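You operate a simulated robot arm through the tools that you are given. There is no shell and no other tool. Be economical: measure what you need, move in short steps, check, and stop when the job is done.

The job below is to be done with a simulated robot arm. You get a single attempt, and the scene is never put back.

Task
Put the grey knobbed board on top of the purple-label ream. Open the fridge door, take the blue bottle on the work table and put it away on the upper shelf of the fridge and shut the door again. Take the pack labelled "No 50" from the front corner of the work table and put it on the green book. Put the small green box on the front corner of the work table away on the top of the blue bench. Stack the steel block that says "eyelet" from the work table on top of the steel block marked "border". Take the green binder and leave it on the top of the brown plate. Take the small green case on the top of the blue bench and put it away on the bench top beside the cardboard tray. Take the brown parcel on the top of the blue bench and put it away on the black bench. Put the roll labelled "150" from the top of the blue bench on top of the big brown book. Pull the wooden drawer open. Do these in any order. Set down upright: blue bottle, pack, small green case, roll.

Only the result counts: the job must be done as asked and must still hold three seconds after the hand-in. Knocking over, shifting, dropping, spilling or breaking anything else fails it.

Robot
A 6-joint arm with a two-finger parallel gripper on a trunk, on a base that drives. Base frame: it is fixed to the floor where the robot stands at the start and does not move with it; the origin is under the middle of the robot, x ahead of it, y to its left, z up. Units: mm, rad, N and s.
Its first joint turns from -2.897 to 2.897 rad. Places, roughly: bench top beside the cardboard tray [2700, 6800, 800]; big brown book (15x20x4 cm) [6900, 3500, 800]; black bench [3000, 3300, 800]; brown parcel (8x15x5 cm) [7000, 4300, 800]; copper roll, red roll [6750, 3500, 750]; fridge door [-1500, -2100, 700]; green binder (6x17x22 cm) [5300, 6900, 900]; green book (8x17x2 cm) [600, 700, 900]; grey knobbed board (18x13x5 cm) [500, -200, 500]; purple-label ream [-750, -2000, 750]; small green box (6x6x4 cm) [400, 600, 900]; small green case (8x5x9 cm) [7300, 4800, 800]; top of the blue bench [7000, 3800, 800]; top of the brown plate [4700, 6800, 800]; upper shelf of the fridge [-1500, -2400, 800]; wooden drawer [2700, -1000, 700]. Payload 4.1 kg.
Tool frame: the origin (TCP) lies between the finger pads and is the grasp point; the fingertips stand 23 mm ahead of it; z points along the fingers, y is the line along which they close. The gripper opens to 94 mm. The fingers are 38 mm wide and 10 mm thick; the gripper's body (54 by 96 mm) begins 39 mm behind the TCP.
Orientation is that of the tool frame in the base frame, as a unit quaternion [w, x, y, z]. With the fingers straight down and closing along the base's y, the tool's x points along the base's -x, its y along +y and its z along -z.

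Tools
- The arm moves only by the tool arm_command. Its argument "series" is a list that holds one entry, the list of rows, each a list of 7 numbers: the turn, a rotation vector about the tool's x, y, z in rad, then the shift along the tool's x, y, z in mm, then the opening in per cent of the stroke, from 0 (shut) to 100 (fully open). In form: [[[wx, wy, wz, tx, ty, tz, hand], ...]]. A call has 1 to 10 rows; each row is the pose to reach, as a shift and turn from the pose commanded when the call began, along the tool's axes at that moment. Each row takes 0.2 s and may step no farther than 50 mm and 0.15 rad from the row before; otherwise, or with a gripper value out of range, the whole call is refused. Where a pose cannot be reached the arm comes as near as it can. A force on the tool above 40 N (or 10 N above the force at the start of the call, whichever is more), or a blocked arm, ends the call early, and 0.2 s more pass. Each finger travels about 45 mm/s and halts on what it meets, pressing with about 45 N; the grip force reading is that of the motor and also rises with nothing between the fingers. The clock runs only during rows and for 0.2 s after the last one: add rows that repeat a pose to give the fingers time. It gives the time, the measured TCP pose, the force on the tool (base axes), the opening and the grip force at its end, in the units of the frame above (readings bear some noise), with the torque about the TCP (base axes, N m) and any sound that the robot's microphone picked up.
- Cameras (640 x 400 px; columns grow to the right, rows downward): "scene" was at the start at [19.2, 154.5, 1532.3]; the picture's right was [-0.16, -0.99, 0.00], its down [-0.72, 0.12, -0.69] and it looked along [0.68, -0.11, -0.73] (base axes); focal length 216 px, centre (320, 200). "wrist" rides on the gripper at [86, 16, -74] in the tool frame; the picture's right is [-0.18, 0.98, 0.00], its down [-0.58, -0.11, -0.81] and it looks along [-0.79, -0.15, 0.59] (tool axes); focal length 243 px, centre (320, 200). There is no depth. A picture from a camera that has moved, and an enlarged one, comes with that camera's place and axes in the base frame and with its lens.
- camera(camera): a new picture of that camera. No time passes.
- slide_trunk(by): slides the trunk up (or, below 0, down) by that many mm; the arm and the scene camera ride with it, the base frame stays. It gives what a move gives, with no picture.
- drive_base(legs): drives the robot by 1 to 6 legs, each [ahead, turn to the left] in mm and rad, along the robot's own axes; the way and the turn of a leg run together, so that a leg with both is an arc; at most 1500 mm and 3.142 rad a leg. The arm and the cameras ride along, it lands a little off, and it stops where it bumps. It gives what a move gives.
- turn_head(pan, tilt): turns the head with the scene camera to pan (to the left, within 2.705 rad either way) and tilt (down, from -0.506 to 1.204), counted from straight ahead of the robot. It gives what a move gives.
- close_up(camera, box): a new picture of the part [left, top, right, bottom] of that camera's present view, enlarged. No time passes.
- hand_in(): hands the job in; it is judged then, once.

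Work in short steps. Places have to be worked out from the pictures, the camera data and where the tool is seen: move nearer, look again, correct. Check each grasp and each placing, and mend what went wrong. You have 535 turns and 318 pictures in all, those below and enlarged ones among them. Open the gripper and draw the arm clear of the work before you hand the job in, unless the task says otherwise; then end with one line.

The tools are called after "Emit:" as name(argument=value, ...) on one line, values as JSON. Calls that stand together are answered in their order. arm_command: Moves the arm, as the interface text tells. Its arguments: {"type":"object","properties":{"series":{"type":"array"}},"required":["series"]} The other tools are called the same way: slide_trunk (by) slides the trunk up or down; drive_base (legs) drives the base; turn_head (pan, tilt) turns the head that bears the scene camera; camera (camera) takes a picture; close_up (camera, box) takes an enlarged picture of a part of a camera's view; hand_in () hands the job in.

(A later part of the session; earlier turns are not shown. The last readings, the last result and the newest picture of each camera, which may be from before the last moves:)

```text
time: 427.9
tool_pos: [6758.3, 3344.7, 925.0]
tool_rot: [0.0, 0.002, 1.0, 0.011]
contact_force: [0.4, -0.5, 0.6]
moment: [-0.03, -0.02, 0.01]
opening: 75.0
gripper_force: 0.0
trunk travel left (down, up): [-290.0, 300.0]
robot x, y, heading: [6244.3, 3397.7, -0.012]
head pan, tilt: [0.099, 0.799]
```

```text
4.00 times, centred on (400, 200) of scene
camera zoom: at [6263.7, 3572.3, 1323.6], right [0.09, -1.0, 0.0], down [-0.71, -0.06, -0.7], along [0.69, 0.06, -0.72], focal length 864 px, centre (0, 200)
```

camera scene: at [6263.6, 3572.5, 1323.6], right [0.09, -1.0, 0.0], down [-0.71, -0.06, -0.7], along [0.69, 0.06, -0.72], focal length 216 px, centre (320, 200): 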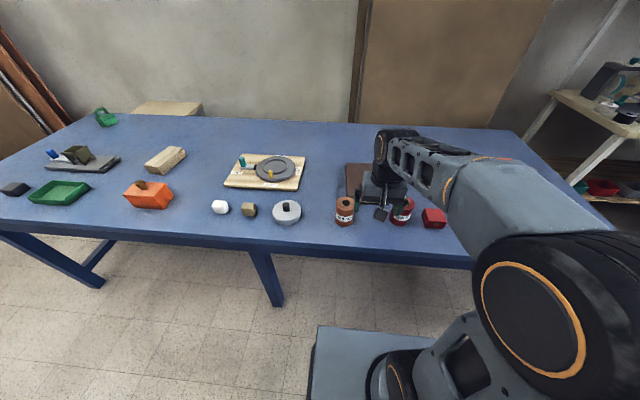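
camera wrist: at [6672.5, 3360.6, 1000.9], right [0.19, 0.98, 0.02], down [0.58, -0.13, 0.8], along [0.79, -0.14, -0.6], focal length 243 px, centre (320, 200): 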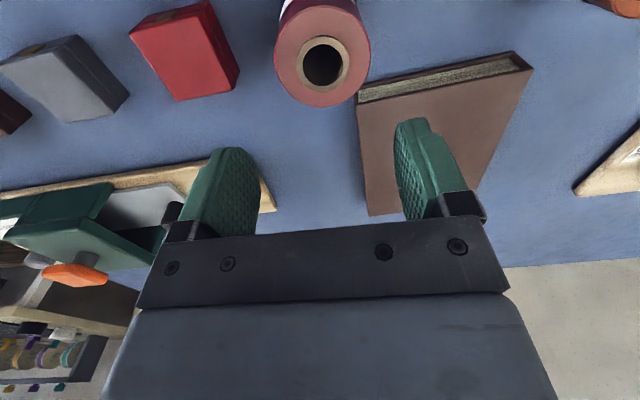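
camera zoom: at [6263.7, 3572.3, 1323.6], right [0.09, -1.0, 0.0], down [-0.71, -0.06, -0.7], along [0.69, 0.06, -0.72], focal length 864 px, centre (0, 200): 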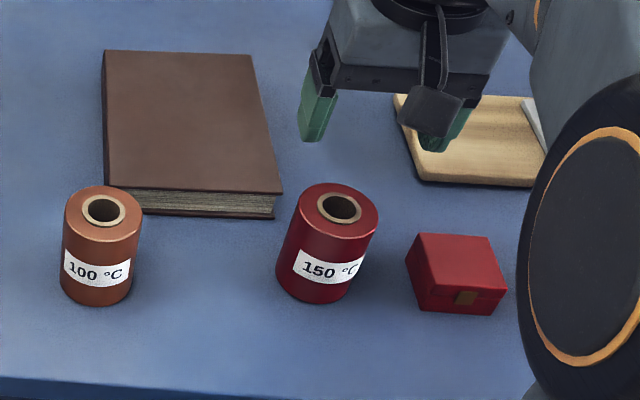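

Roll axis refined to (6739,3352), Ø57, top 845. Align and descend to grip its upper half.

Emit:
arm_command(series=[[[0, 0, 0, 19, 7, 0, 80], [0, 0, 0, 19, 7, 35, 80], [0, 0, 0, 19, 7, 70, 80], [0, 0, 0, 19, 7, 90, 80], [0, 0, 0, 19, 7, 105, 80], [0, 0, 0, 19, 7, 105, 80]]])

Emit:
camera(camera="wrist")

```text
time: 429.3
tool_pos: [6738.4, 3354.3, 820.2]
tool_rot: [0.001, 0.002, 1.0, 0.012]
contact_force: [-0.1, 0.1, 0.6]
moment: [0.02, -0.03, 0.02]
opening: 75.3
gripper_force: 0.0
trunk travel left (down, up): [-290.0, 300.0]
robot x, y, heading: [6243.1, 3396.6, -0.012]
head pan, tilt: [0.099, 0.799]
```

```text
159 pictures are left
camera wrist: at [6653.1, 3370.1, 895.8], right [0.19, 0.98, 0.02], down [0.58, -0.13, 0.8], along [0.79, -0.14, -0.59], focal length 243 px, centre (320, 200)
```

wrist: 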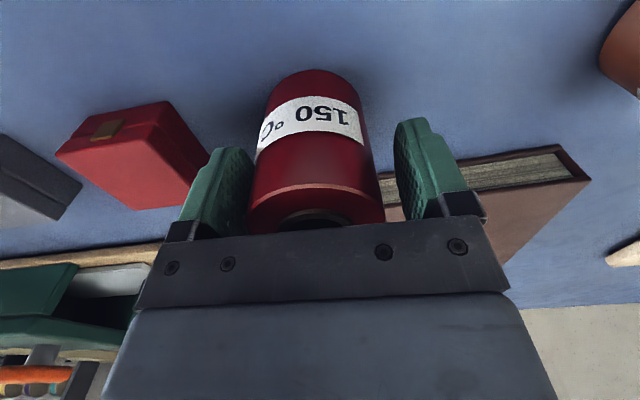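

Emit:
arm_command(series=[[[0, 0, 0, 0, 0, 0, 60], [0, 0, 0, 0, 0, 0, 40], [0, 0, 0, 0, 0, 0, 30], [0, 0, 0, 0, 0, 0, 20], [0, 0, 0, 0, 0, 0, 20], [0, 0, 0, 0, 0, 0, 20]]])

Emit:
arm_command(series=[[[0, 0, 0, 0, 0, -25, 10], [0, 0, 0, 0, 0, -60, 0], [0, 0, 0, 0, 0, -85, 0], [0, 0, 0, 0, 0, -85, 0]]])

Emit:
camera(camera="wrist")

```text
time: 430.7
tool_pos: [6738.4, 3354.9, 821.2]
tool_rot: [0.0, 0.003, 1.0, 0.012]
contact_force: [1.8, -2.0, 4.1]
moment: [-0.27, -0.07, 0.03]
opening: 59.5
gripper_force: 45.3
trunk travel left (down, up): [-290.0, 300.0]
robot x, y, heading: [6243.5, 3398.9, -0.017]
head pan, tilt: [0.099, 0.799]
```

```text
time: 431.7
tool_pos: [6739.0, 3350.5, 905.9]
tool_rot: [0.0, 0.003, 1.0, 0.011]
contact_force: [-0.2, 0.1, -2.2]
moment: [0.0, -0.01, -0.06]
opening: 59.5
gripper_force: 44.5
trunk travel left (down, up): [-290.0, 300.0]
robot x, y, heading: [6240.5, 3393.3, -0.019]
head pan, tilt: [0.099, 0.799]
```

```text
158 pictures are left
camera wrist: at [6653.6, 3366.0, 980.8], right [0.19, 0.98, 0.02], down [0.58, -0.13, 0.8], along [0.79, -0.14, -0.59], focal length 243 px, centre (320, 200)
```

wrist: 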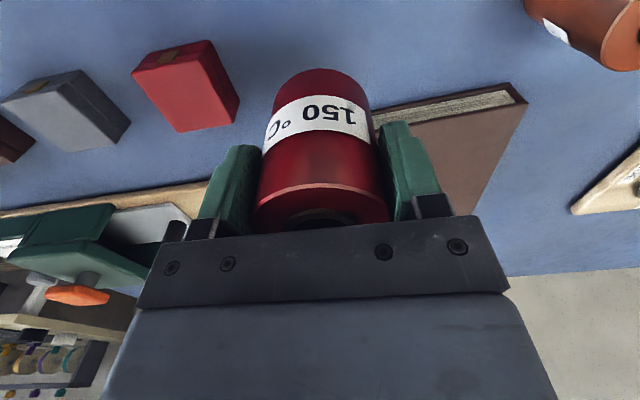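

Book top: x 6795–6988, y 3374–3527. Carry the roll to (6852,3442) and lower.

Emit:
arm_command(series=[[[0, 0, 0, -28, 23, 0, 0], [0, 0, 0, -56, 46, 0, 0], [0, 0, 0, -85, 69, 0, 0], [0, 0, 0, -113, 92, 0, 0], [0, 0, 0, -113, 92, 18, 0], [0, 0, 0, -113, 92, 36, 0], [0, 0, 0, -113, 92, 36, 0]]])

Emit:
camera(camera="wrist")

Emit:
close_up(camera="scene", box=[320, 140, 480, 240])

```text
time: 433.3
tool_pos: [6853.9, 3443.0, 870.8]
tool_rot: [0.001, 0.003, 1.0, 0.012]
contact_force: [-0.1, 1.1, -2.1]
moment: [-0.01, 0.02, 0.02]
opening: 59.3
gripper_force: 45.7
trunk travel left (down, up): [-290.0, 300.0]
robot x, y, heading: [6237.9, 3397.3, -0.013]
head pan, tilt: [0.099, 0.799]
```

```text
157 pictures are left
camera wrist: at [6768.0, 3459.4, 945.8], right [0.19, 0.98, 0.02], down [0.58, -0.13, 0.8], along [0.79, -0.14, -0.59], focal length 243 px, centre (320, 200)
```

wrist: 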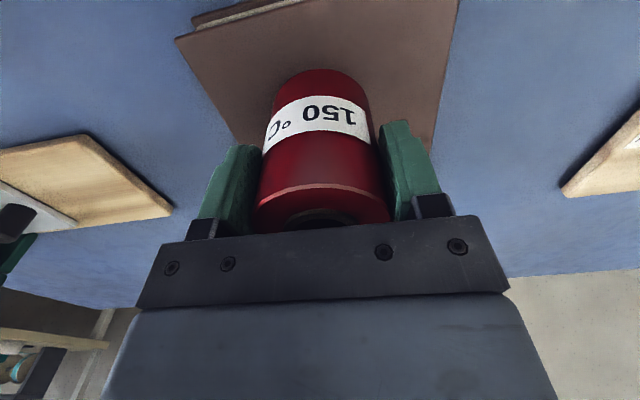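

```text
4.00 times, centred on (400, 190) of scene
camera zoom: at [6263.8, 3572.5, 1323.6], right [0.09, -1.0, 0.0], down [-0.71, -0.06, -0.7], along [0.69, 0.06, -0.72], focal length 864 px, centre (0, 240)
```

zoom: 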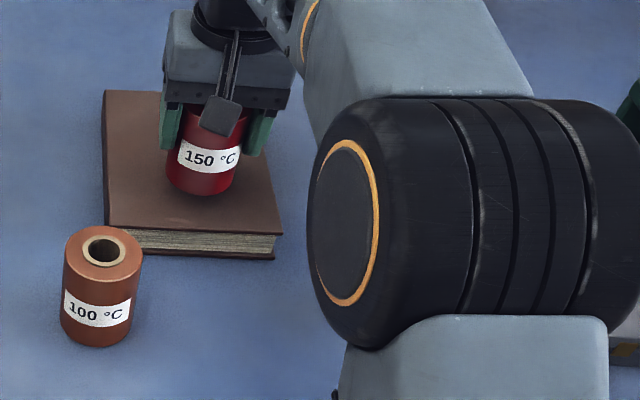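

Well over the book. Lower in small steps until contact.

Emit:
arm_command(series=[[[0, 0, 0, 0, 0, 3, 0], [0, 0, 0, 0, 0, 6, 0], [0, 0, 0, 0, 0, 9, 0], [0, 0, 0, 0, 0, 11, 0], [0, 0, 0, 0, 0, 13, 0], [0, 0, 0, 0, 0, 15, 0]]])

```text
time: 434.7
tool_pos: [6851.3, 3444.8, 856.4]
tool_rot: [0.0, 0.003, 1.0, 0.012]
contact_force: [0.2, -0.3, 3.0]
moment: [-0.19, -0.02, -0.01]
opening: 59.3
gripper_force: 45.1
trunk travel left (down, up): [-290.0, 300.0]
robot x, y, heading: [6239.6, 3399.3, -0.007]
head pan, tilt: [0.099, 0.799]
```

Just touching. Open and withdraw upward.

Emit:
arm_command(series=[[[0, 0, 0, 0, 0, 1, 50], [0, 0, 0, 0, 0, 1, 70], [0, 0, 0, 0, 0, 1, 78], [0, 0, 0, 0, 0, 1, 82], [0, 0, 0, 0, 0, 1, 82], [0, 0, 0, 0, 0, -30, 82], [0, 0, 0, 0, 0, -75, 90], [0, 0, 0, 0, 0, -110, 100]]])

Emit:
close_up(camera="scene", box=[320, 140, 480, 240])

Emit:
camera(camera="wrist")

```text
time: 436.5
tool_pos: [6851.2, 3441.1, 965.8]
tool_rot: [0.0, 0.003, 1.0, 0.011]
contact_force: [0.0, 0.2, -0.5]
moment: [-0.05, 0.04, -0.05]
opening: 94.0
gripper_force: 0.1
trunk travel left (down, up): [-290.0, 300.0]
robot x, y, heading: [6244.0, 3399.4, -0.011]
head pan, tilt: [0.099, 0.799]
```

```text
4.00 times, centred on (400, 190) of scene
camera zoom: at [6263.7, 3572.5, 1323.6], right [0.09, -1.0, 0.0], down [-0.71, -0.06, -0.7], along [0.69, 0.06, -0.72], focal length 864 px, centre (0, 240)
```

zoom: 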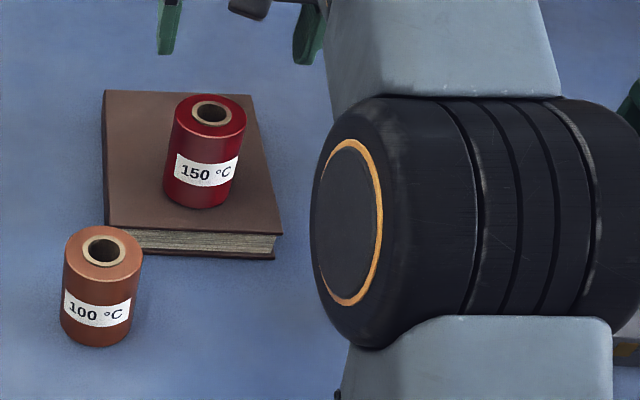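

```text
154 pictures are left
camera wrist: at [6765.4, 3456.6, 1040.5], right [0.19, 0.98, 0.02], down [0.58, -0.13, 0.8], along [0.79, -0.14, -0.59], focal length 243 px, centre (320, 200)
```

wrist: 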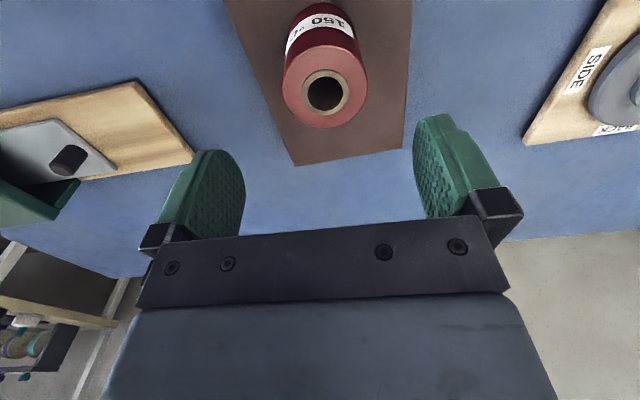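

Roll stands upright on the book. Next the parcel at ≈(6958,4290): retract and sidestep left 870 mm.

Emit:
arm_command(series=[[[0, 0, 0, 50, -10, 0, 100], [0, 0, 0, 100, -20, 0, 100], [0, 0, 0, 150, -30, 0, 100], [0, 0, 0, 200, -40, 0, 100]]])

Emit:
drive_base(legs=[[-170, 0], [0, 1.58], [870, 0], [0, -1.57], [240, 0]])

Emit:
turn_head(pan=0.2, tilt=0.6)

Emit:
camera(camera="scene")

Emit:
camera(camera="wrist")

```text
refused: row 1 steps farther than a row can; nothing moved
```

```text
time: 451.3
tool_pos: [6912.2, 4328.4, 963.9]
tool_rot: [0.0, 0.0, 1.0, 0.011]
contact_force: [0.1, -0.1, 0.1]
moment: [0.0, -0.02, 0.01]
opening: 94.0
gripper_force: 0.0
trunk travel left (down, up): [-290.0, 300.0]
robot x, y, heading: [6296.2, 4280.3, -0.003]
head pan, tilt: [0.099, 0.799]
```

```text
time: 452.1
tool_pos: [6911.9, 4328.1, 964.1]
tool_rot: [0.0, -0.001, 1.0, 0.011]
contact_force: [0.1, -0.4, -1.5]
moment: [-0.01, -0.01, -0.02]
opening: 93.8
gripper_force: 0.1
trunk travel left (down, up): [-290.0, 300.0]
robot x, y, heading: [6304.2, 4277.0, -0.004]
head pan, tilt: [0.201, 0.6]
```

```text
153 pictures are left
camera scene: at [6330.3, 4464.1, 1340.4], right [0.19, -0.98, 0.0], down [-0.55, -0.11, -0.82], along [0.81, 0.16, -0.57], focal length 216 px, centre (320, 200)
```

scene: 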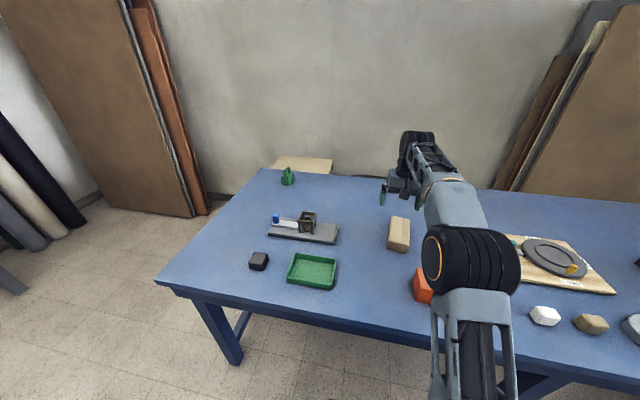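

```text
152 pictures are left
camera wrist: at [6826.6, 4342.3, 1040.2], right [0.18, 0.98, 0.02], down [0.58, -0.13, 0.8], along [0.79, -0.13, -0.59], focal length 243 px, centre (320, 200)
```

wrist: 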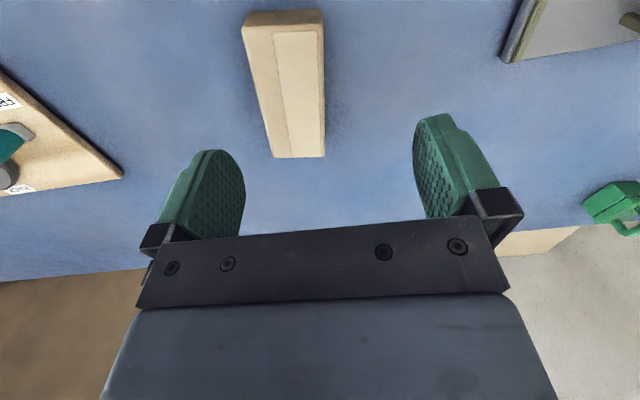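

Parcel centre ≈(6960,4293), yaw ≈-0.17. Drive 35 mm closer and align the tool.

Emit:
drive_base(legs=[[40, 0]])

Emit:
arm_command(series=[[[0, 0, 0.06, 0, -12, 20, 100], [0, 0, 0.12, 0, -24, 45, 100], [0, 0, 0.17, 0, -35, 70, 100], [0, 0, 0.17, 0, -35, 70, 100]]])

Emit:
camera(camera="wrist")

```text
time: 452.9
tool_pos: [6951.2, 4326.8, 964.6]
tool_rot: [0.0, 0.0, 1.0, 0.012]
contact_force: [-0.2, -0.5, -0.2]
moment: [0.02, -0.02, -0.02]
opening: 94.0
gripper_force: 0.0
trunk travel left (down, up): [-290.0, 300.0]
robot x, y, heading: [6341.7, 4279.1, -0.006]
head pan, tilt: [0.201, 0.6]
```

```text
time: 453.9
tool_pos: [6950.2, 4293.4, 895.1]
tool_rot: [-0.001, 0.085, 0.996, 0.012]
contact_force: [-0.3, -0.5, 0.6]
moment: [0.02, -0.03, -0.02]
opening: 94.0
gripper_force: 0.1
trunk travel left (down, up): [-290.0, 300.0]
robot x, y, heading: [6338.4, 4279.7, -0.007]
head pan, tilt: [0.201, 0.6]
```

```text
151 pictures are left
camera wrist: at [6869.1, 4323.2, 970.8], right [0.35, 0.94, 0.02], down [0.55, -0.22, 0.8], along [0.76, -0.27, -0.6], focal length 243 px, centre (320, 200)
```

wrist: 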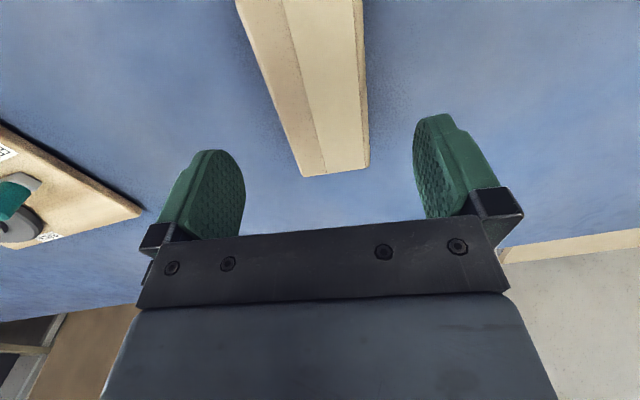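

Descend and grip the parcel near its centre.

Emit:
arm_command(series=[[[0, 0, 0, -10, 0, 30, 100], [0, 0, 0, -10, 0, 60, 100], [0, 0, 0, -10, 0, 85, 100], [0, 0, 0, -10, 0, 103, 100], [0, 0, 0, -10, 0, 103, 100]]])

Emit:
camera(camera="wrist")

```text
time: 455.1
tool_pos: [6961.2, 4294.5, 791.1]
tool_rot: [-0.001, 0.084, 0.996, 0.012]
contact_force: [0.4, 0.1, -0.3]
moment: [0.02, 0.0, 0.0]
opening: 94.0
gripper_force: 0.0
trunk travel left (down, up): [-290.0, 300.0]
robot x, y, heading: [6343.7, 4279.5, -0.001]
head pan, tilt: [0.201, 0.6]
```

```text
150 pictures are left
camera wrist: at [6879.9, 4324.1, 867.1], right [0.35, 0.94, 0.02], down [0.55, -0.22, 0.8], along [0.76, -0.27, -0.6], focal length 243 px, centre (320, 200)
```

wrist: 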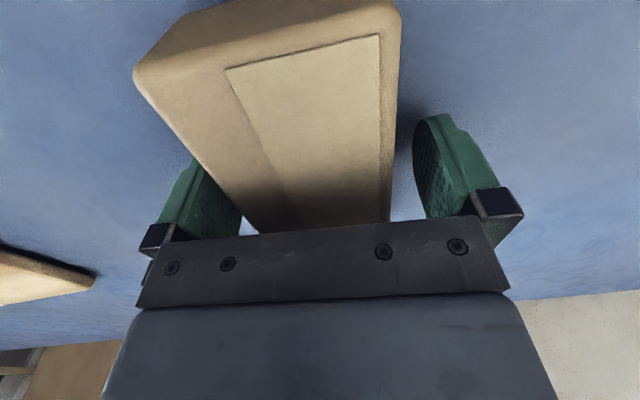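

Emit:
arm_command(series=[[[0, 0, 0, 0, -3, 0, 90], [0, 0, 0, 0, -3, 0, 70], [0, 0, 0, 0, -3, 0, 50], [0, 0, 0, 0, -3, 0, 40], [0, 0, 0, 0, -3, 0, 40], [0, 0, 0, 0, -3, 0, 40]]])

Emit:
arm_command(series=[[[0, 0, 0, 0, 0, -25, 30], [0, 0, 0, 0, 0, -60, 20], [0, 0, 0, 0, 0, -100, 20], [0, 0, 0, 0, 0, -140, 20]]])

Emit:
camera(camera="wrist")

```text
time: 456.5
tool_pos: [6960.8, 4292.5, 792.3]
tool_rot: [0.0, 0.084, 0.996, 0.011]
contact_force: [1.4, -0.9, 2.1]
moment: [-0.22, -0.03, 0.14]
opening: 69.9
gripper_force: 44.7
trunk travel left (down, up): [-290.0, 300.0]
robot x, y, heading: [6343.0, 4277.2, -0.004]
head pan, tilt: [0.201, 0.6]
```

```text
time: 457.5
tool_pos: [6960.8, 4288.4, 931.8]
tool_rot: [-0.001, 0.084, 0.996, 0.012]
contact_force: [-0.3, -0.2, -3.6]
moment: [-0.04, 0.01, -0.02]
opening: 69.9
gripper_force: 44.9
trunk travel left (down, up): [-290.0, 300.0]
robot x, y, heading: [6344.3, 4279.0, -0.003]
head pan, tilt: [0.201, 0.6]
```

```text
149 pictures are left
camera wrist: at [6879.3, 4318.3, 1007.8], right [0.35, 0.94, 0.02], down [0.56, -0.22, 0.8], along [0.76, -0.27, -0.6], focal length 243 px, centre (320, 200)
```

wrist: 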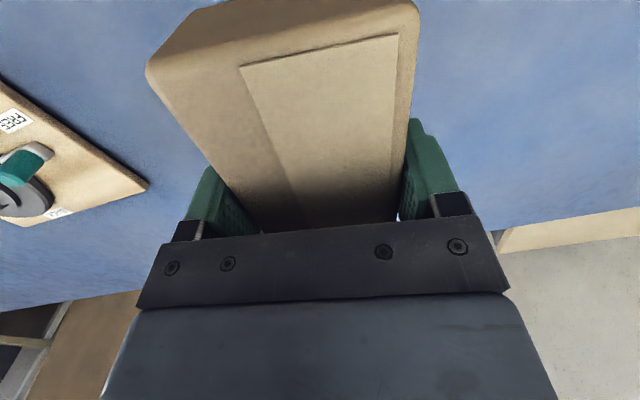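

Parcel lifted. Retract, back away, and head for the black bench.

Emit:
arm_command(series=[[[0, 0, 0, 46, 0, -10, 20], [0, 0, 0, 92, 0, -20, 20], [0, 0, 0, 138, 0, -30, 20], [0, 0, 0, 184, 0, -40, 20]]])

Emit:
drive_base(legs=[[-350, 0], [0, -2.485], [1300, 0], [1300, 0]])

Emit:
turn_head(pan=-0.3, tilt=0.35)

Emit:
camera(camera="scene")

```text
time: 458.5
tool_pos: [6779.7, 4317.5, 970.5]
tool_rot: [-0.001, 0.085, 0.996, 0.011]
contact_force: [1.0, 0.2, -3.3]
moment: [0.03, 0.06, 0.01]
opening: 69.8
gripper_force: 45.2
trunk travel left (down, up): [-290.0, 300.0]
robot x, y, heading: [6342.8, 4279.5, -0.009]
head pan, tilt: [0.201, 0.6]
```

```text
time: 477.2
tool_pos: [3781.2, 2688.7, 970.0]
tool_rot: [0.01, 0.976, 0.216, 0.006]
contact_force: [0.4, 0.0, -3.3]
moment: [0.04, -0.01, -0.02]
opening: 69.8
gripper_force: 45.2
trunk travel left (down, up): [-290.0, 300.0]
robot x, y, heading: [4120.4, 2968.1, -2.541]
head pan, tilt: [0.201, 0.6]
stopped in leg 4: the robot was blocked; the commanded pose is now the measured one
```

```text
time: 478.2
tool_pos: [3781.6, 2688.9, 969.5]
tool_rot: [0.01, 0.976, 0.217, 0.005]
contact_force: [-0.9, -0.4, -3.8]
moment: [0.02, -0.03, 0.02]
opening: 69.8
gripper_force: 44.9
trunk travel left (down, up): [-290.0, 300.0]
robot x, y, heading: [4124.2, 2970.0, -2.539]
head pan, tilt: [-0.3, 0.351]
```

```text
148 pictures are left
camera scene: at [4176.4, 2839.8, 1363.2], right [-0.3, 0.95, 0.0], down [0.33, 0.1, -0.94], along [-0.9, -0.28, -0.34], focal length 216 px, centre (320, 200)
```

scene: 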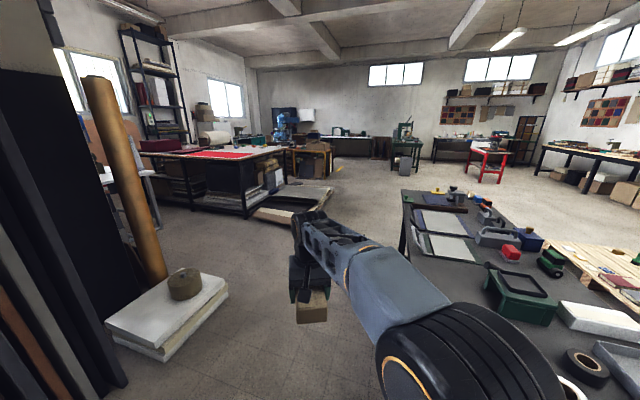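

Bumped the end of the black bench; nothing appears disturbed. Back off and look.

Emit:
drive_base(legs=[[-200, 0]])

Emit:
turn_head(pan=-0.5, tilt=0.5)

Emit:
camera(camera="scene")

```text
time: 479.8
tool_pos: [3945.5, 2800.8, 969.8]
tool_rot: [0.009, 0.976, 0.217, 0.005]
contact_force: [-0.3, 0.7, -2.5]
moment: [0.02, -0.03, 0.03]
opening: 69.6
gripper_force: 45.1
trunk travel left (down, up): [-290.0, 300.0]
robot x, y, heading: [4286.7, 3083.5, -2.535]
head pan, tilt: [-0.3, 0.351]
```

```text
time: 480.5
tool_pos: [3946.3, 2801.1, 970.1]
tool_rot: [0.01, 0.976, 0.216, 0.004]
contact_force: [0.1, 0.2, -2.9]
moment: [-0.01, -0.04, 0.03]
opening: 69.7
gripper_force: 45.0
trunk travel left (down, up): [-290.0, 300.0]
robot x, y, heading: [4282.8, 3084.6, -2.536]
head pan, tilt: [-0.499, 0.499]
```

```text
147 pictures are left
camera scene: at [4339.3, 2971.2, 1349.6], right [-0.1, 0.99, 0.0], down [0.48, 0.05, -0.88], along [-0.87, -0.09, -0.48], focal length 216 px, centre (320, 200)
```

scene: 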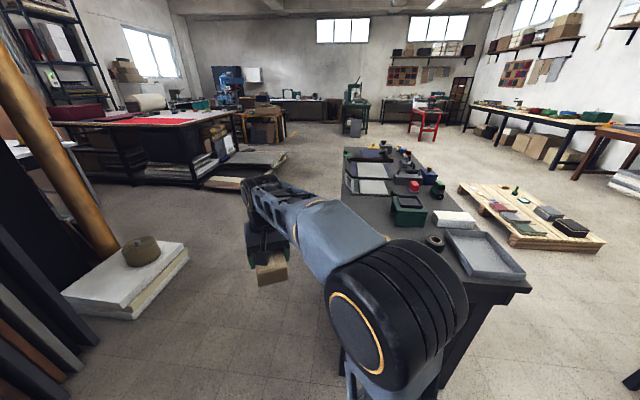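

Emit:
close_up(camera="scene", box=[320, 130, 540, 300])

```text
2.35 times, centred on (430, 215) of scene
camera zoom: at [4339.3, 2971.2, 1349.6], right [-0.1, 0.99, 0.0], down [0.48, 0.05, -0.88], along [-0.87, -0.09, -0.48], focal length 508 px, centre (61, 165)
```

zoom: 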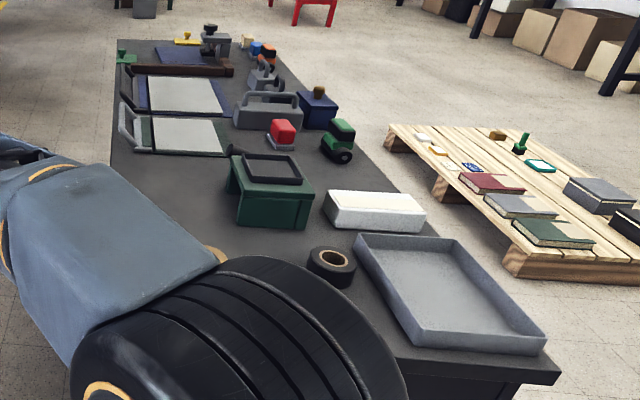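

Free strip on the black bench near (3450,3090), reachable from its south side. Drive around.

Emit:
drive_base(legs=[[0, 0.54], [800, 0], [0, -1.15], [490, 0], [0, -1.57]])

Emit:
turn_head(pan=0.1, tilt=0.6)

Emit:
camera(camera="scene")

Emit:
camera(camera="wrist")

```text
time: 495.6
tool_pos: [3434.5, 2784.4, 969.5]
tool_rot: [-0.009, -0.64, 0.769, 0.007]
contact_force: [-1.5, -0.2, -3.2]
moment: [-0.06, 0.02, 0.01]
opening: 69.9
gripper_force: 45.1
trunk travel left (down, up): [-290.0, 300.0]
robot x, y, heading: [3469.2, 2344.4, 1.555]
head pan, tilt: [-0.499, 0.499]
```

```text
time: 496.6
tool_pos: [3436.4, 2783.1, 969.6]
tool_rot: [-0.008, -0.64, 0.769, 0.007]
contact_force: [0.7, -0.3, -3.0]
moment: [-0.07, 0.01, -0.02]
opening: 69.8
gripper_force: 45.3
trunk travel left (down, up): [-290.0, 300.0]
robot x, y, heading: [3469.7, 2343.9, 1.556]
head pan, tilt: [0.099, 0.6]
```

```text
145 pictures are left
camera scene: at [3293.6, 2376.4, 1340.5], right [1.0, 0.08, 0.0], down [0.05, -0.56, -0.83], along [-0.07, 0.82, -0.56], focal length 216 px, centre (320, 200)
```

scene: 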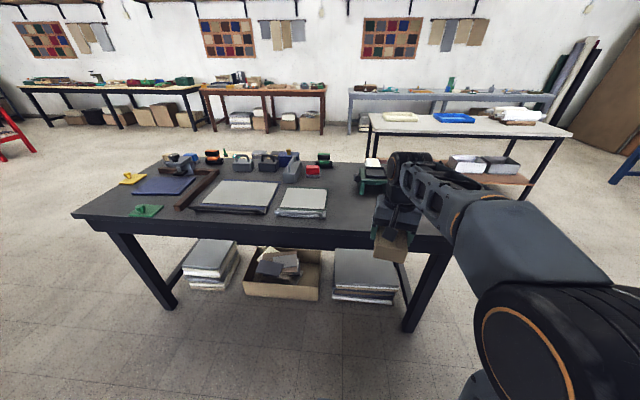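

```text
144 pictures are left
camera wrist: at [3407.0, 2702.6, 1045.5], right [-0.93, 0.36, 0.02], down [0.23, 0.55, 0.8], along [0.28, 0.75, -0.6], focal length 243 px, centre (320, 200)
```

wrist: 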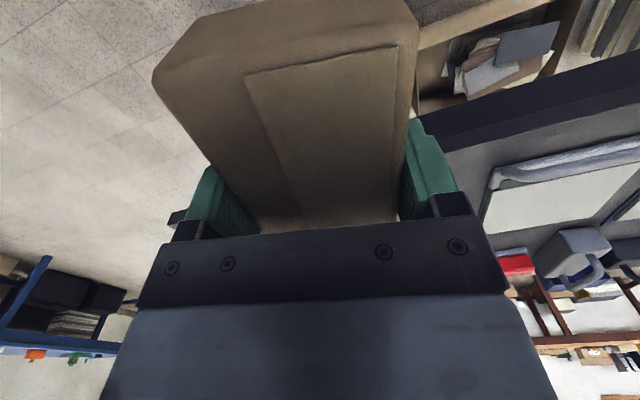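

Drive 180 closer, then extend over the free strip.

Emit:
drive_base(legs=[[190, 0]])

Emit:
arm_command(series=[[[0, 0, 0, -34, 0, 0, 20], [0, 0, 0, -68, 0, 0, 20], [0, 0, 0, -100, 0, 0, 20], [0, 0, 0, -125, 8, 0, 20], [0, 0, 0, -125, 8, 0, 20]]])

Emit:
camera(camera="scene")

Emit:
camera(camera="wrist")

```text
time: 498.1
tool_pos: [3439.3, 2973.2, 969.2]
tool_rot: [-0.009, -0.64, 0.769, 0.007]
contact_force: [-0.3, -0.3, -3.4]
moment: [-0.05, -0.01, 0.04]
opening: 69.9
gripper_force: 44.8
trunk travel left (down, up): [-290.0, 300.0]
robot x, y, heading: [3473.6, 2531.7, 1.556]
head pan, tilt: [0.099, 0.6]
```

```text
time: 499.4
tool_pos: [3454.3, 3099.2, 970.5]
tool_rot: [-0.009, -0.639, 0.769, 0.007]
contact_force: [0.3, -0.6, -3.3]
moment: [-0.04, 0.01, -0.02]
opening: 69.9
gripper_force: 44.8
trunk travel left (down, up): [-290.0, 300.0]
robot x, y, heading: [3467.7, 2533.2, 1.553]
head pan, tilt: [0.099, 0.6]
```

```text
143 pictures are left
camera scene: at [3296.8, 2566.3, 1340.4], right [1.0, 0.08, 0.0], down [0.05, -0.56, -0.82], along [-0.07, 0.82, -0.57], focal length 216 px, centre (320, 200)
```

scene: 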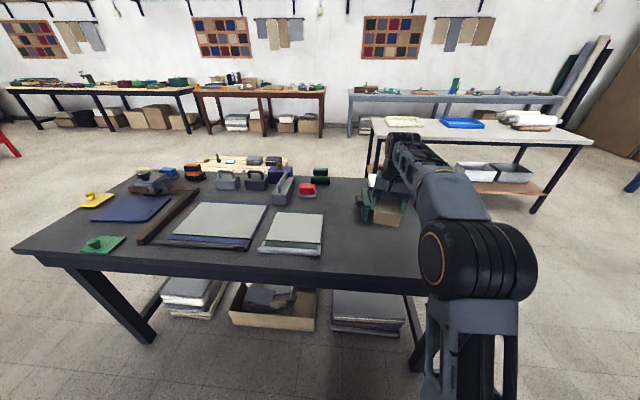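

```text
142 pictures are left
camera wrist: at [3425.0, 3018.4, 1046.4], right [-0.93, 0.36, 0.02], down [0.23, 0.55, 0.8], along [0.28, 0.75, -0.6], focal length 243 px, centre (320, 200)
```

wrist: 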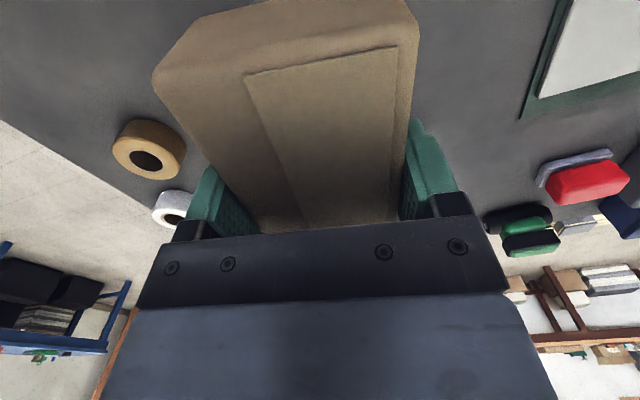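

Bench front edge is at y≈3030; shift 38 mm further in, then lower with the trunk.

Emit:
arm_command(series=[[[0, 0, 0, -19, 0, 10, 20], [0, 0, 0, -38, 6, 30, 20], [0, 0, 0, -38, 6, 60, 20], [0, 0, 0, -38, 6, 90, 20]]])

Emit:
close_up(camera="scene", box=[300, 150, 460, 250])

Emit:
camera(camera="wrist")

```text
time: 500.4
tool_pos: [3454.0, 3136.3, 879.5]
tool_rot: [-0.007, -0.64, 0.768, 0.008]
contact_force: [-0.6, -5.2, 15.7]
moment: [1.8, 0.34, 0.16]
opening: 69.6
gripper_force: 45.4
trunk travel left (down, up): [-290.0, 300.0]
robot x, y, heading: [3473.2, 2531.0, 1.552]
head pan, tilt: [0.099, 0.6]
```

```text
4.00 times, centred on (380, 200) of scene
camera zoom: at [3296.8, 2563.6, 1340.7], right [1.0, 0.08, 0.0], down [0.05, -0.56, -0.83], along [-0.07, 0.82, -0.56], focal length 864 px, centre (80, 200)
```

zoom: 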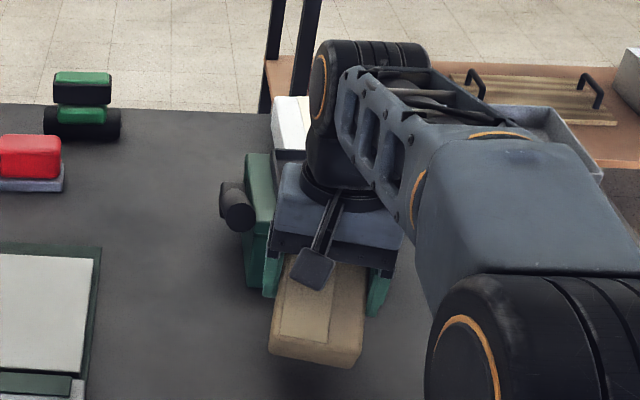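

```text
140 pictures are left
camera wrist: at [3424.4, 3054.3, 955.9], right [-0.93, 0.36, 0.02], down [0.23, 0.55, 0.8], along [0.28, 0.75, -0.6], focal length 243 px, centre (320, 200)
```

wrist: 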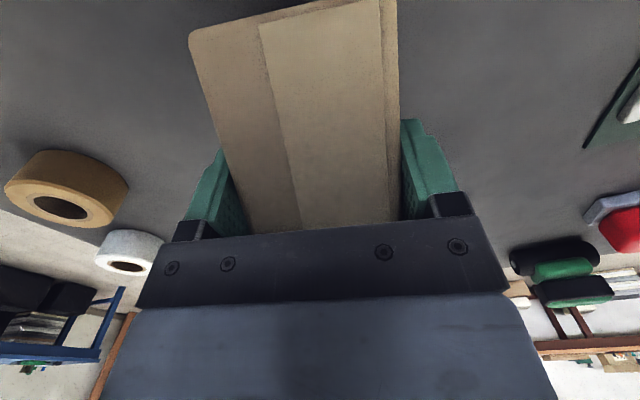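

The far end touched the green box behind. Go up, and rotate the parcel 90° so it lies along the bench edge.

Emit:
arm_command(series=[[[0, 0, 0, 0, 0, -30, 20], [0, 0, 0, 20, 0, -70, 20], [0, 0, 0, 45, 0, -100, 20], [0, 0, 0, 45, 0, -100, 20]]])

Emit:
camera(camera="wrist")

Emit:
close_up(camera="scene", box=[300, 150, 460, 250])

```text
time: 501.4
tool_pos: [3448.5, 3091.1, 978.4]
tool_rot: [-0.01, -0.64, 0.769, 0.006]
contact_force: [0.4, -0.3, -2.9]
moment: [-0.08, -0.01, -0.03]
opening: 69.7
gripper_force: 45.1
trunk travel left (down, up): [-290.0, 300.0]
robot x, y, heading: [3471.4, 2533.8, 1.555]
head pan, tilt: [0.099, 0.6]
```

```text
139 pictures are left
camera wrist: at [3419.6, 3010.7, 1054.7], right [-0.93, 0.36, 0.02], down [0.23, 0.55, 0.8], along [0.28, 0.75, -0.6], focal length 243 px, centre (320, 200)
```

wrist: 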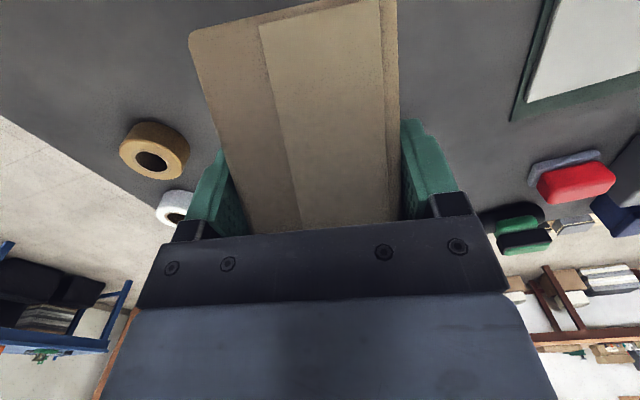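

```text
4.00 times, centred on (380, 200) of scene
camera zoom: at [3296.8, 2565.8, 1340.4], right [1.0, 0.08, 0.0], down [0.05, -0.56, -0.83], along [-0.07, 0.82, -0.56], focal length 864 px, centre (80, 200)
```

zoom: 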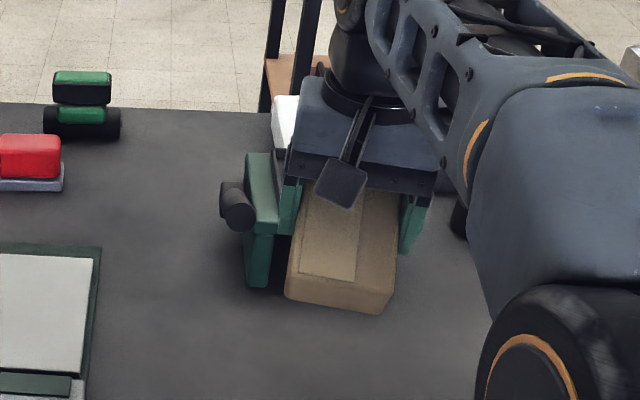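

Parcel pitched slightly in the grip; rotate it 90° above the clear strip.

Emit:
arm_command(series=[[[0, 0, 0.14, 0, 0, 0, 20], [0, 0, 0.28, 0, 0, 0, 20], [0, 0, 0.42, 0, 0, 0, 20], [0, 0, 0.56, 0, 0, 0, 20], [0, 0, 0.7, 0, 0, 0, 20], [0, 0, 0.84, 0, 0, 0, 20], [0, 0, 0.98, 0, 0, 0, 20], [0, 0, 1.12, 0, 0, 0, 20], [0, 0, 1.26, 0, 0, 0, 20], [0, 0, 1.385, 0, 0, 0, 20]]])

Emit:
camera(camera="scene")

Emit:
camera(camera="wrist")

```text
time: 503.6
tool_pos: [3446.9, 3092.1, 980.3]
tool_rot: [-0.011, 0.0, 1.0, 0.0]
contact_force: [-0.4, 0.3, -3.5]
moment: [-0.02, 0.06, -0.04]
opening: 69.9
gripper_force: 45.4
trunk travel left (down, up): [-290.0, 300.0]
robot x, y, heading: [3467.4, 2533.0, 1.555]
head pan, tilt: [0.099, 0.6]
```

```text
137 pictures are left
camera scene: at [3296.8, 2566.1, 1340.4], right [1.0, 0.08, 0.0], down [0.05, -0.56, -0.82], along [-0.07, 0.82, -0.57], focal length 216 px, centre (320, 200)
```

scene: 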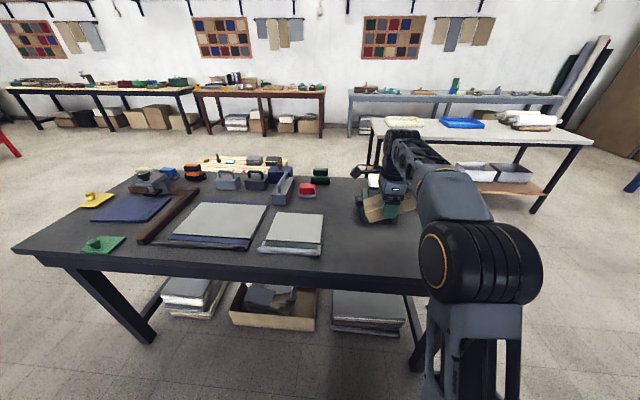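

```text
136 pictures are left
camera wrist: at [3364.1, 3109.4, 1056.7], right [0.18, 0.98, -0.01], down [0.6, -0.11, 0.79], along [0.78, -0.15, -0.61], focal length 243 px, centre (320, 200)
```

wrist: 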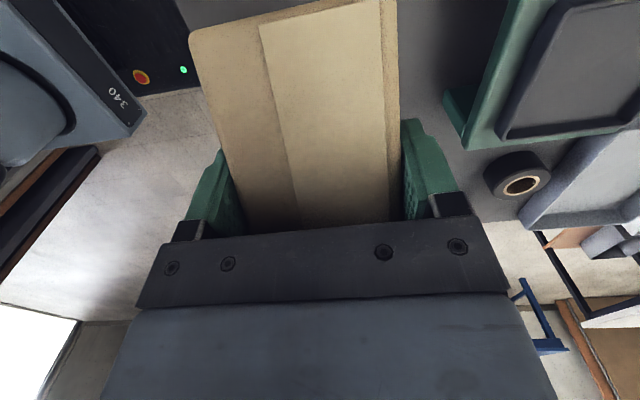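

Available strip is y 3030–3235. Centre at y≈3127 and lower.

Emit:
arm_command(series=[[[0, 0, 0, -10, 34, 0, 20], [0, 0, 0, -10, 34, 40, 20], [0, 0, 0, -10, 34, 80, 20], [0, 0, 0, -10, 34, 115, 20], [0, 0, 0, -10, 34, 130, 20]]])

Emit:
close_up(camera="scene", box=[300, 160, 460, 260])

```text
time: 504.8
tool_pos: [3455.2, 3126.9, 854.6]
tool_rot: [-0.013, 0.0, 1.0, 0.005]
contact_force: [3.6, 0.7, 33.1]
moment: [-1.15, 1.42, 0.11]
opening: 70.0
gripper_force: 44.5
trunk travel left (down, up): [-290.0, 300.0]
robot x, y, heading: [3469.1, 2535.2, 1.55]
head pan, tilt: [0.099, 0.6]
```

```text
4.00 times, centred on (380, 210) of scene
camera zoom: at [3297.5, 2563.7, 1341.5], right [1.0, 0.08, 0.0], down [0.05, -0.56, -0.83], along [-0.07, 0.82, -0.56], focal length 864 px, centre (80, 160)
```

zoom: 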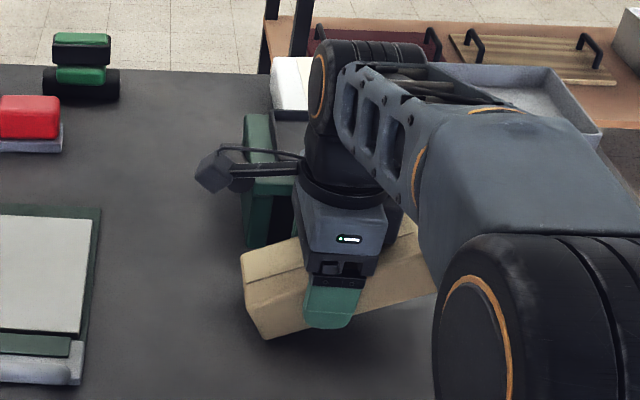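

The parcel is pitched ~30° (left end low). Raise a bit and tilt the tool to level it.

Emit:
arm_command(series=[[[0, 0, 0, 0, 0, -25, 20], [0, 0, 0, 0, 0, -40, 20], [0, 0.13, 0, 0, 0, -40, 20], [0, 0.26, 0, 0, 0, -40, 20], [0, 0.4, 0, 0, 0, -40, 20], [0, 0.4, 0, 0, 0, -40, 20]]])

Emit:
close_up(camera="scene", box=[300, 160, 460, 260])

```text
time: 506.1
tool_pos: [3454.8, 3126.2, 888.6]
tool_rot: [-0.21, -0.001, 0.978, -0.001]
contact_force: [0.4, -0.2, -3.4]
moment: [-0.01, 0.05, 0.01]
opening: 69.6
gripper_force: 44.5
trunk travel left (down, up): [-290.0, 300.0]
robot x, y, heading: [3471.8, 2536.3, 1.548]
head pan, tilt: [0.099, 0.6]
```

```text
4.00 times, centred on (380, 210) of scene
camera zoom: at [3297.0, 2566.1, 1340.5], right [1.0, 0.08, 0.0], down [0.05, -0.56, -0.82], along [-0.07, 0.82, -0.57], focal length 864 px, centre (80, 160)
```

zoom: 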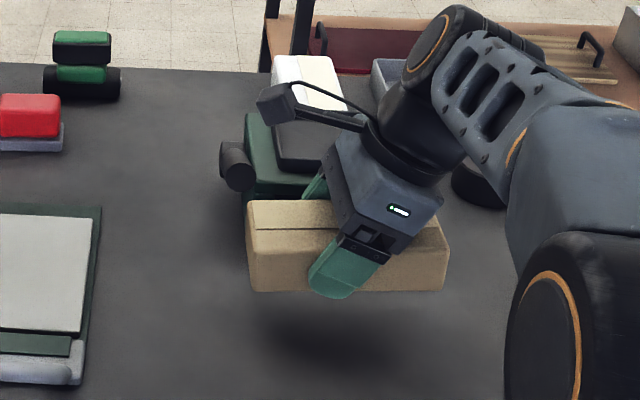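

Level now. Lower straight down slowly.

Emit:
arm_command(series=[[[0, 0, 0, -8, 0, 18, 20], [0, 0, 0, -16, 0, 36, 20], [0, 0, 0, -22, 0, 50, 20], [0, 0, 0, -25, 0, 56, 20], [0, 0, 0, -28, 0, 62, 20], [0, 0, 0, -30, 0, 67, 20], [0, 0, 0, -32, 0, 72, 20], [0, 0, 0, -34, 0, 77, 20], [0, 0, 0, -36, 0, 81, 20], [0, 0, 0, -38, 0, 85, 20]]])

Emit:
close_up(camera="scene", box=[300, 160, 460, 260])

```text
time: 507.4
tool_pos: [3456.4, 3125.3, 828.5]
tool_rot: [-0.211, -0.001, 0.977, 0.004]
contact_force: [1.4, -7.2, 14.8]
moment: [-0.86, -0.17, 0.07]
opening: 70.0
gripper_force: 44.9
trunk travel left (down, up): [-290.0, 300.0]
robot x, y, heading: [3471.0, 2531.8, 1.551]
head pan, tilt: [0.099, 0.6]
stopped in row 6: the force on the tool passed its limit (the readings are from after the stop); the commanded pose is now the measured one
```

```text
4.00 times, centred on (380, 210) of scene
camera zoom: at [3297.1, 2563.9, 1340.5], right [1.0, 0.08, 0.0], down [0.05, -0.56, -0.83], along [-0.07, 0.82, -0.56], focal length 864 px, centre (80, 160)
```

zoom: 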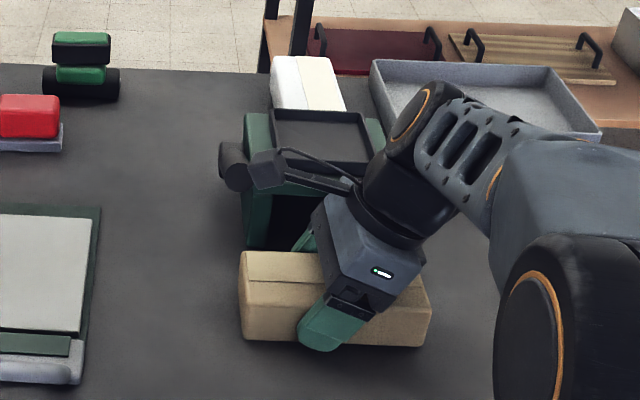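

Seated on the bench. Ease and release.

Emit:
arm_command(series=[[[0, 0, 0, 0.8, 0, -2, 60], [0, 0, 0, 0.8, 0, -2, 80], [0, 0, 0, 0.8, 0, -2, 90], [0, 0, 0, 0.8, 0, -2, 95], [0, 0, 0, 0.8, 0, -2, 95], [0, 0, 0, 0.8, 0, -30, 95], [0, 0, 0, 0.8, 0, -75, 95], [0, 0, 0, 0.8, 0, -120, 95]]])

Emit:
close_up(camera="scene", box=[290, 160, 450, 260])

```text
time: 509.2
tool_pos: [3502.9, 3126.4, 935.8]
tool_rot: [-0.21, -0.001, 0.978, 0.003]
contact_force: [0.5, 0.0, -0.6]
moment: [0.0, 0.0, 0.02]
opening: 89.2
gripper_force: 0.1
trunk travel left (down, up): [-290.0, 300.0]
robot x, y, heading: [3471.2, 2533.0, 1.552]
head pan, tilt: [0.099, 0.6]
```

```text
4.00 times, centred on (370, 210) of scene
camera zoom: at [3296.8, 2566.0, 1340.4], right [1.0, 0.08, 0.0], down [0.05, -0.56, -0.82], along [-0.07, 0.82, -0.57], focal length 864 px, centre (120, 160)
```

zoom: 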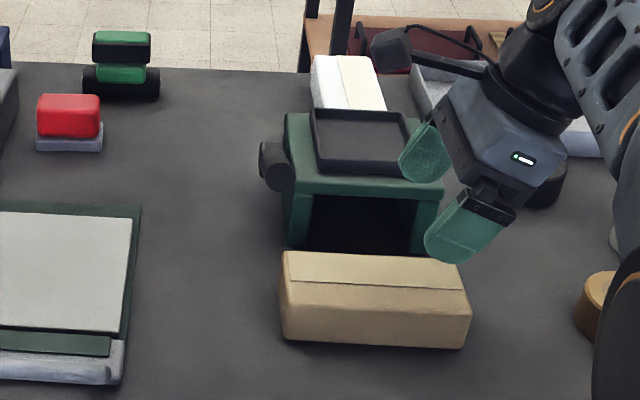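

Parcel lies flat on the black bench. Restore the tool to straight-down and retract the arm.

Emit:
arm_command(series=[[[0, 0, 0, 10, 0, -30, 100], [0, -0.14, 0, 20, -20, -40, 100], [0, -0.28, 0, 20, -60, -50, 100], [0, -0.42, 0, 20, -105, -50, 100], [0, -0.42, 0, 20, -150, -50, 100]]])

Emit:
arm_command(series=[[[0, 0, -0.14, 0, 0, 0, 100], [0, 0, -0.28, 0, 0, 0, 100], [0, 0, -0.42, 0, 0, 0, 100], [0, 0, -0.56, 0, 0, 0, 100], [0, 0, -0.7, 0, 0, 0, 100], [0, 0, -0.84, 0, 0, 0, 100], [0, 0, -0.98, 0, 0, 0, 100], [0, 0, -1.12, 0, 0, 0, 100], [0, 0, -1.26, 0, 0, 0, 100], [0, 0, -1.4, 0, 0, 0, 100]]])

Emit:
drive_base(legs=[[-200, 0], [0, -1.55], [1000, 0], [0, 0.814], [1050, 0], [1100, 0]])

Emit:
turn_head(pan=0.9, tilt=0.35)

Emit:
camera(camera="scene")

```text
time: 510.4
tool_pos: [3507.6, 2974.4, 988.1]
tool_rot: [-0.002, 0.0, 1.0, 0.004]
contact_force: [-0.8, -0.5, -0.3]
moment: [-0.01, -0.02, 0.01]
opening: 93.8
gripper_force: 0.0
trunk travel left (down, up): [-290.0, 300.0]
robot x, y, heading: [3470.7, 2534.9, 1.556]
head pan, tilt: [0.099, 0.6]
```

```text
time: 512.6
tool_pos: [3506.4, 2974.6, 988.5]
tool_rot: [0.001, -0.644, 0.765, 0.005]
contact_force: [-0.5, -0.3, -0.8]
moment: [0.02, -0.01, -0.01]
opening: 93.7
gripper_force: 0.1
trunk travel left (down, up): [-290.0, 300.0]
robot x, y, heading: [3471.9, 2529.8, 1.55]
head pan, tilt: [0.099, 0.6]
```

```text
time: 535.3
tool_pos: [6279.1, 4208.7, 989.1]
tool_rot: [0.002, -0.331, 0.944, 0.005]
contact_force: [0.2, -0.2, 0.7]
moment: [0.0, 0.01, -0.03]
opening: 93.8
gripper_force: 0.0
trunk travel left (down, up): [-290.0, 300.0]
robot x, y, heading: [5957.5, 3900.6, 0.825]
head pan, tilt: [0.099, 0.6]
```

```text
time: 536.5
tool_pos: [6279.7, 4209.6, 989.6]
tool_rot: [0.002, -0.331, 0.943, 0.005]
contact_force: [0.2, 0.3, 0.1]
moment: [0.0, -0.04, 0.0]
opening: 93.9
gripper_force: 0.0
trunk travel left (down, up): [-290.0, 300.0]
robot x, y, heading: [5958.2, 3901.2, 0.833]
head pan, tilt: [0.901, 0.351]
```

```text
131 pictures are left
camera scene: at [5782.5, 4063.5, 1363.2], right [0.99, 0.16, 0.0], down [0.05, -0.34, -0.94], along [-0.15, 0.93, -0.34], focal length 216 px, centre (320, 200)
```

scene: 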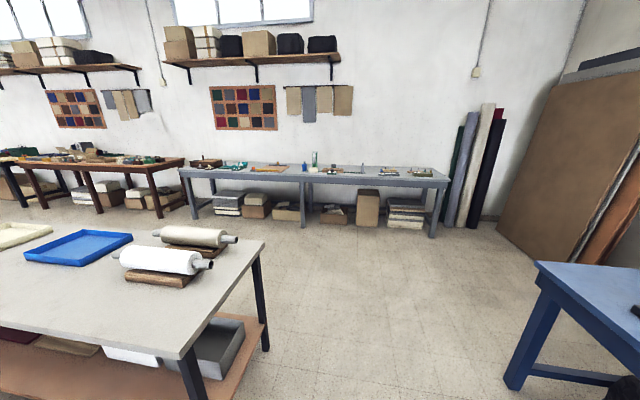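

Emit:
close_up(camera="scene", box=[170, 140, 320, 215])

Emit:
close_up(camera="scene", box=[290, 140, 460, 225])

```text
4.27 times, centred on (245, 178) of scene
camera zoom: at [5782.5, 4063.5, 1363.2], right [0.99, 0.16, 0.0], down [0.05, -0.34, -0.94], along [-0.15, 0.93, -0.34], focal length 921 px, centre (640, 296)
```

zoom: 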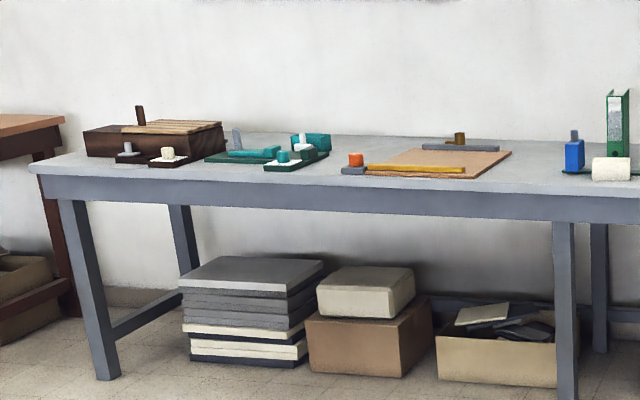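

```text
3.76 times, centred on (375, 182) of scene
camera zoom: at [5782.5, 4063.5, 1363.2], right [0.99, 0.16, 0.0], down [0.05, -0.34, -0.94], along [-0.15, 0.93, -0.34], focal length 813 px, centre (113, 266)
```

zoom: 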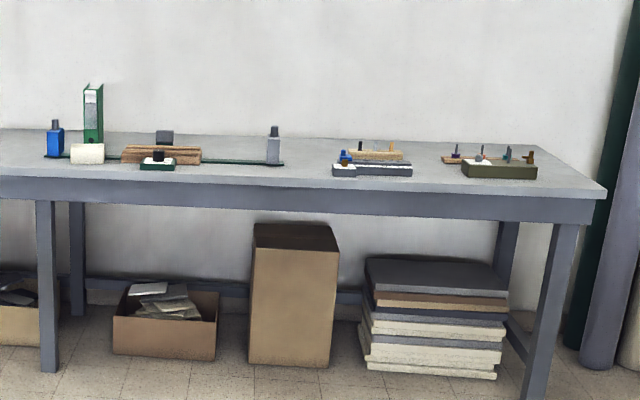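

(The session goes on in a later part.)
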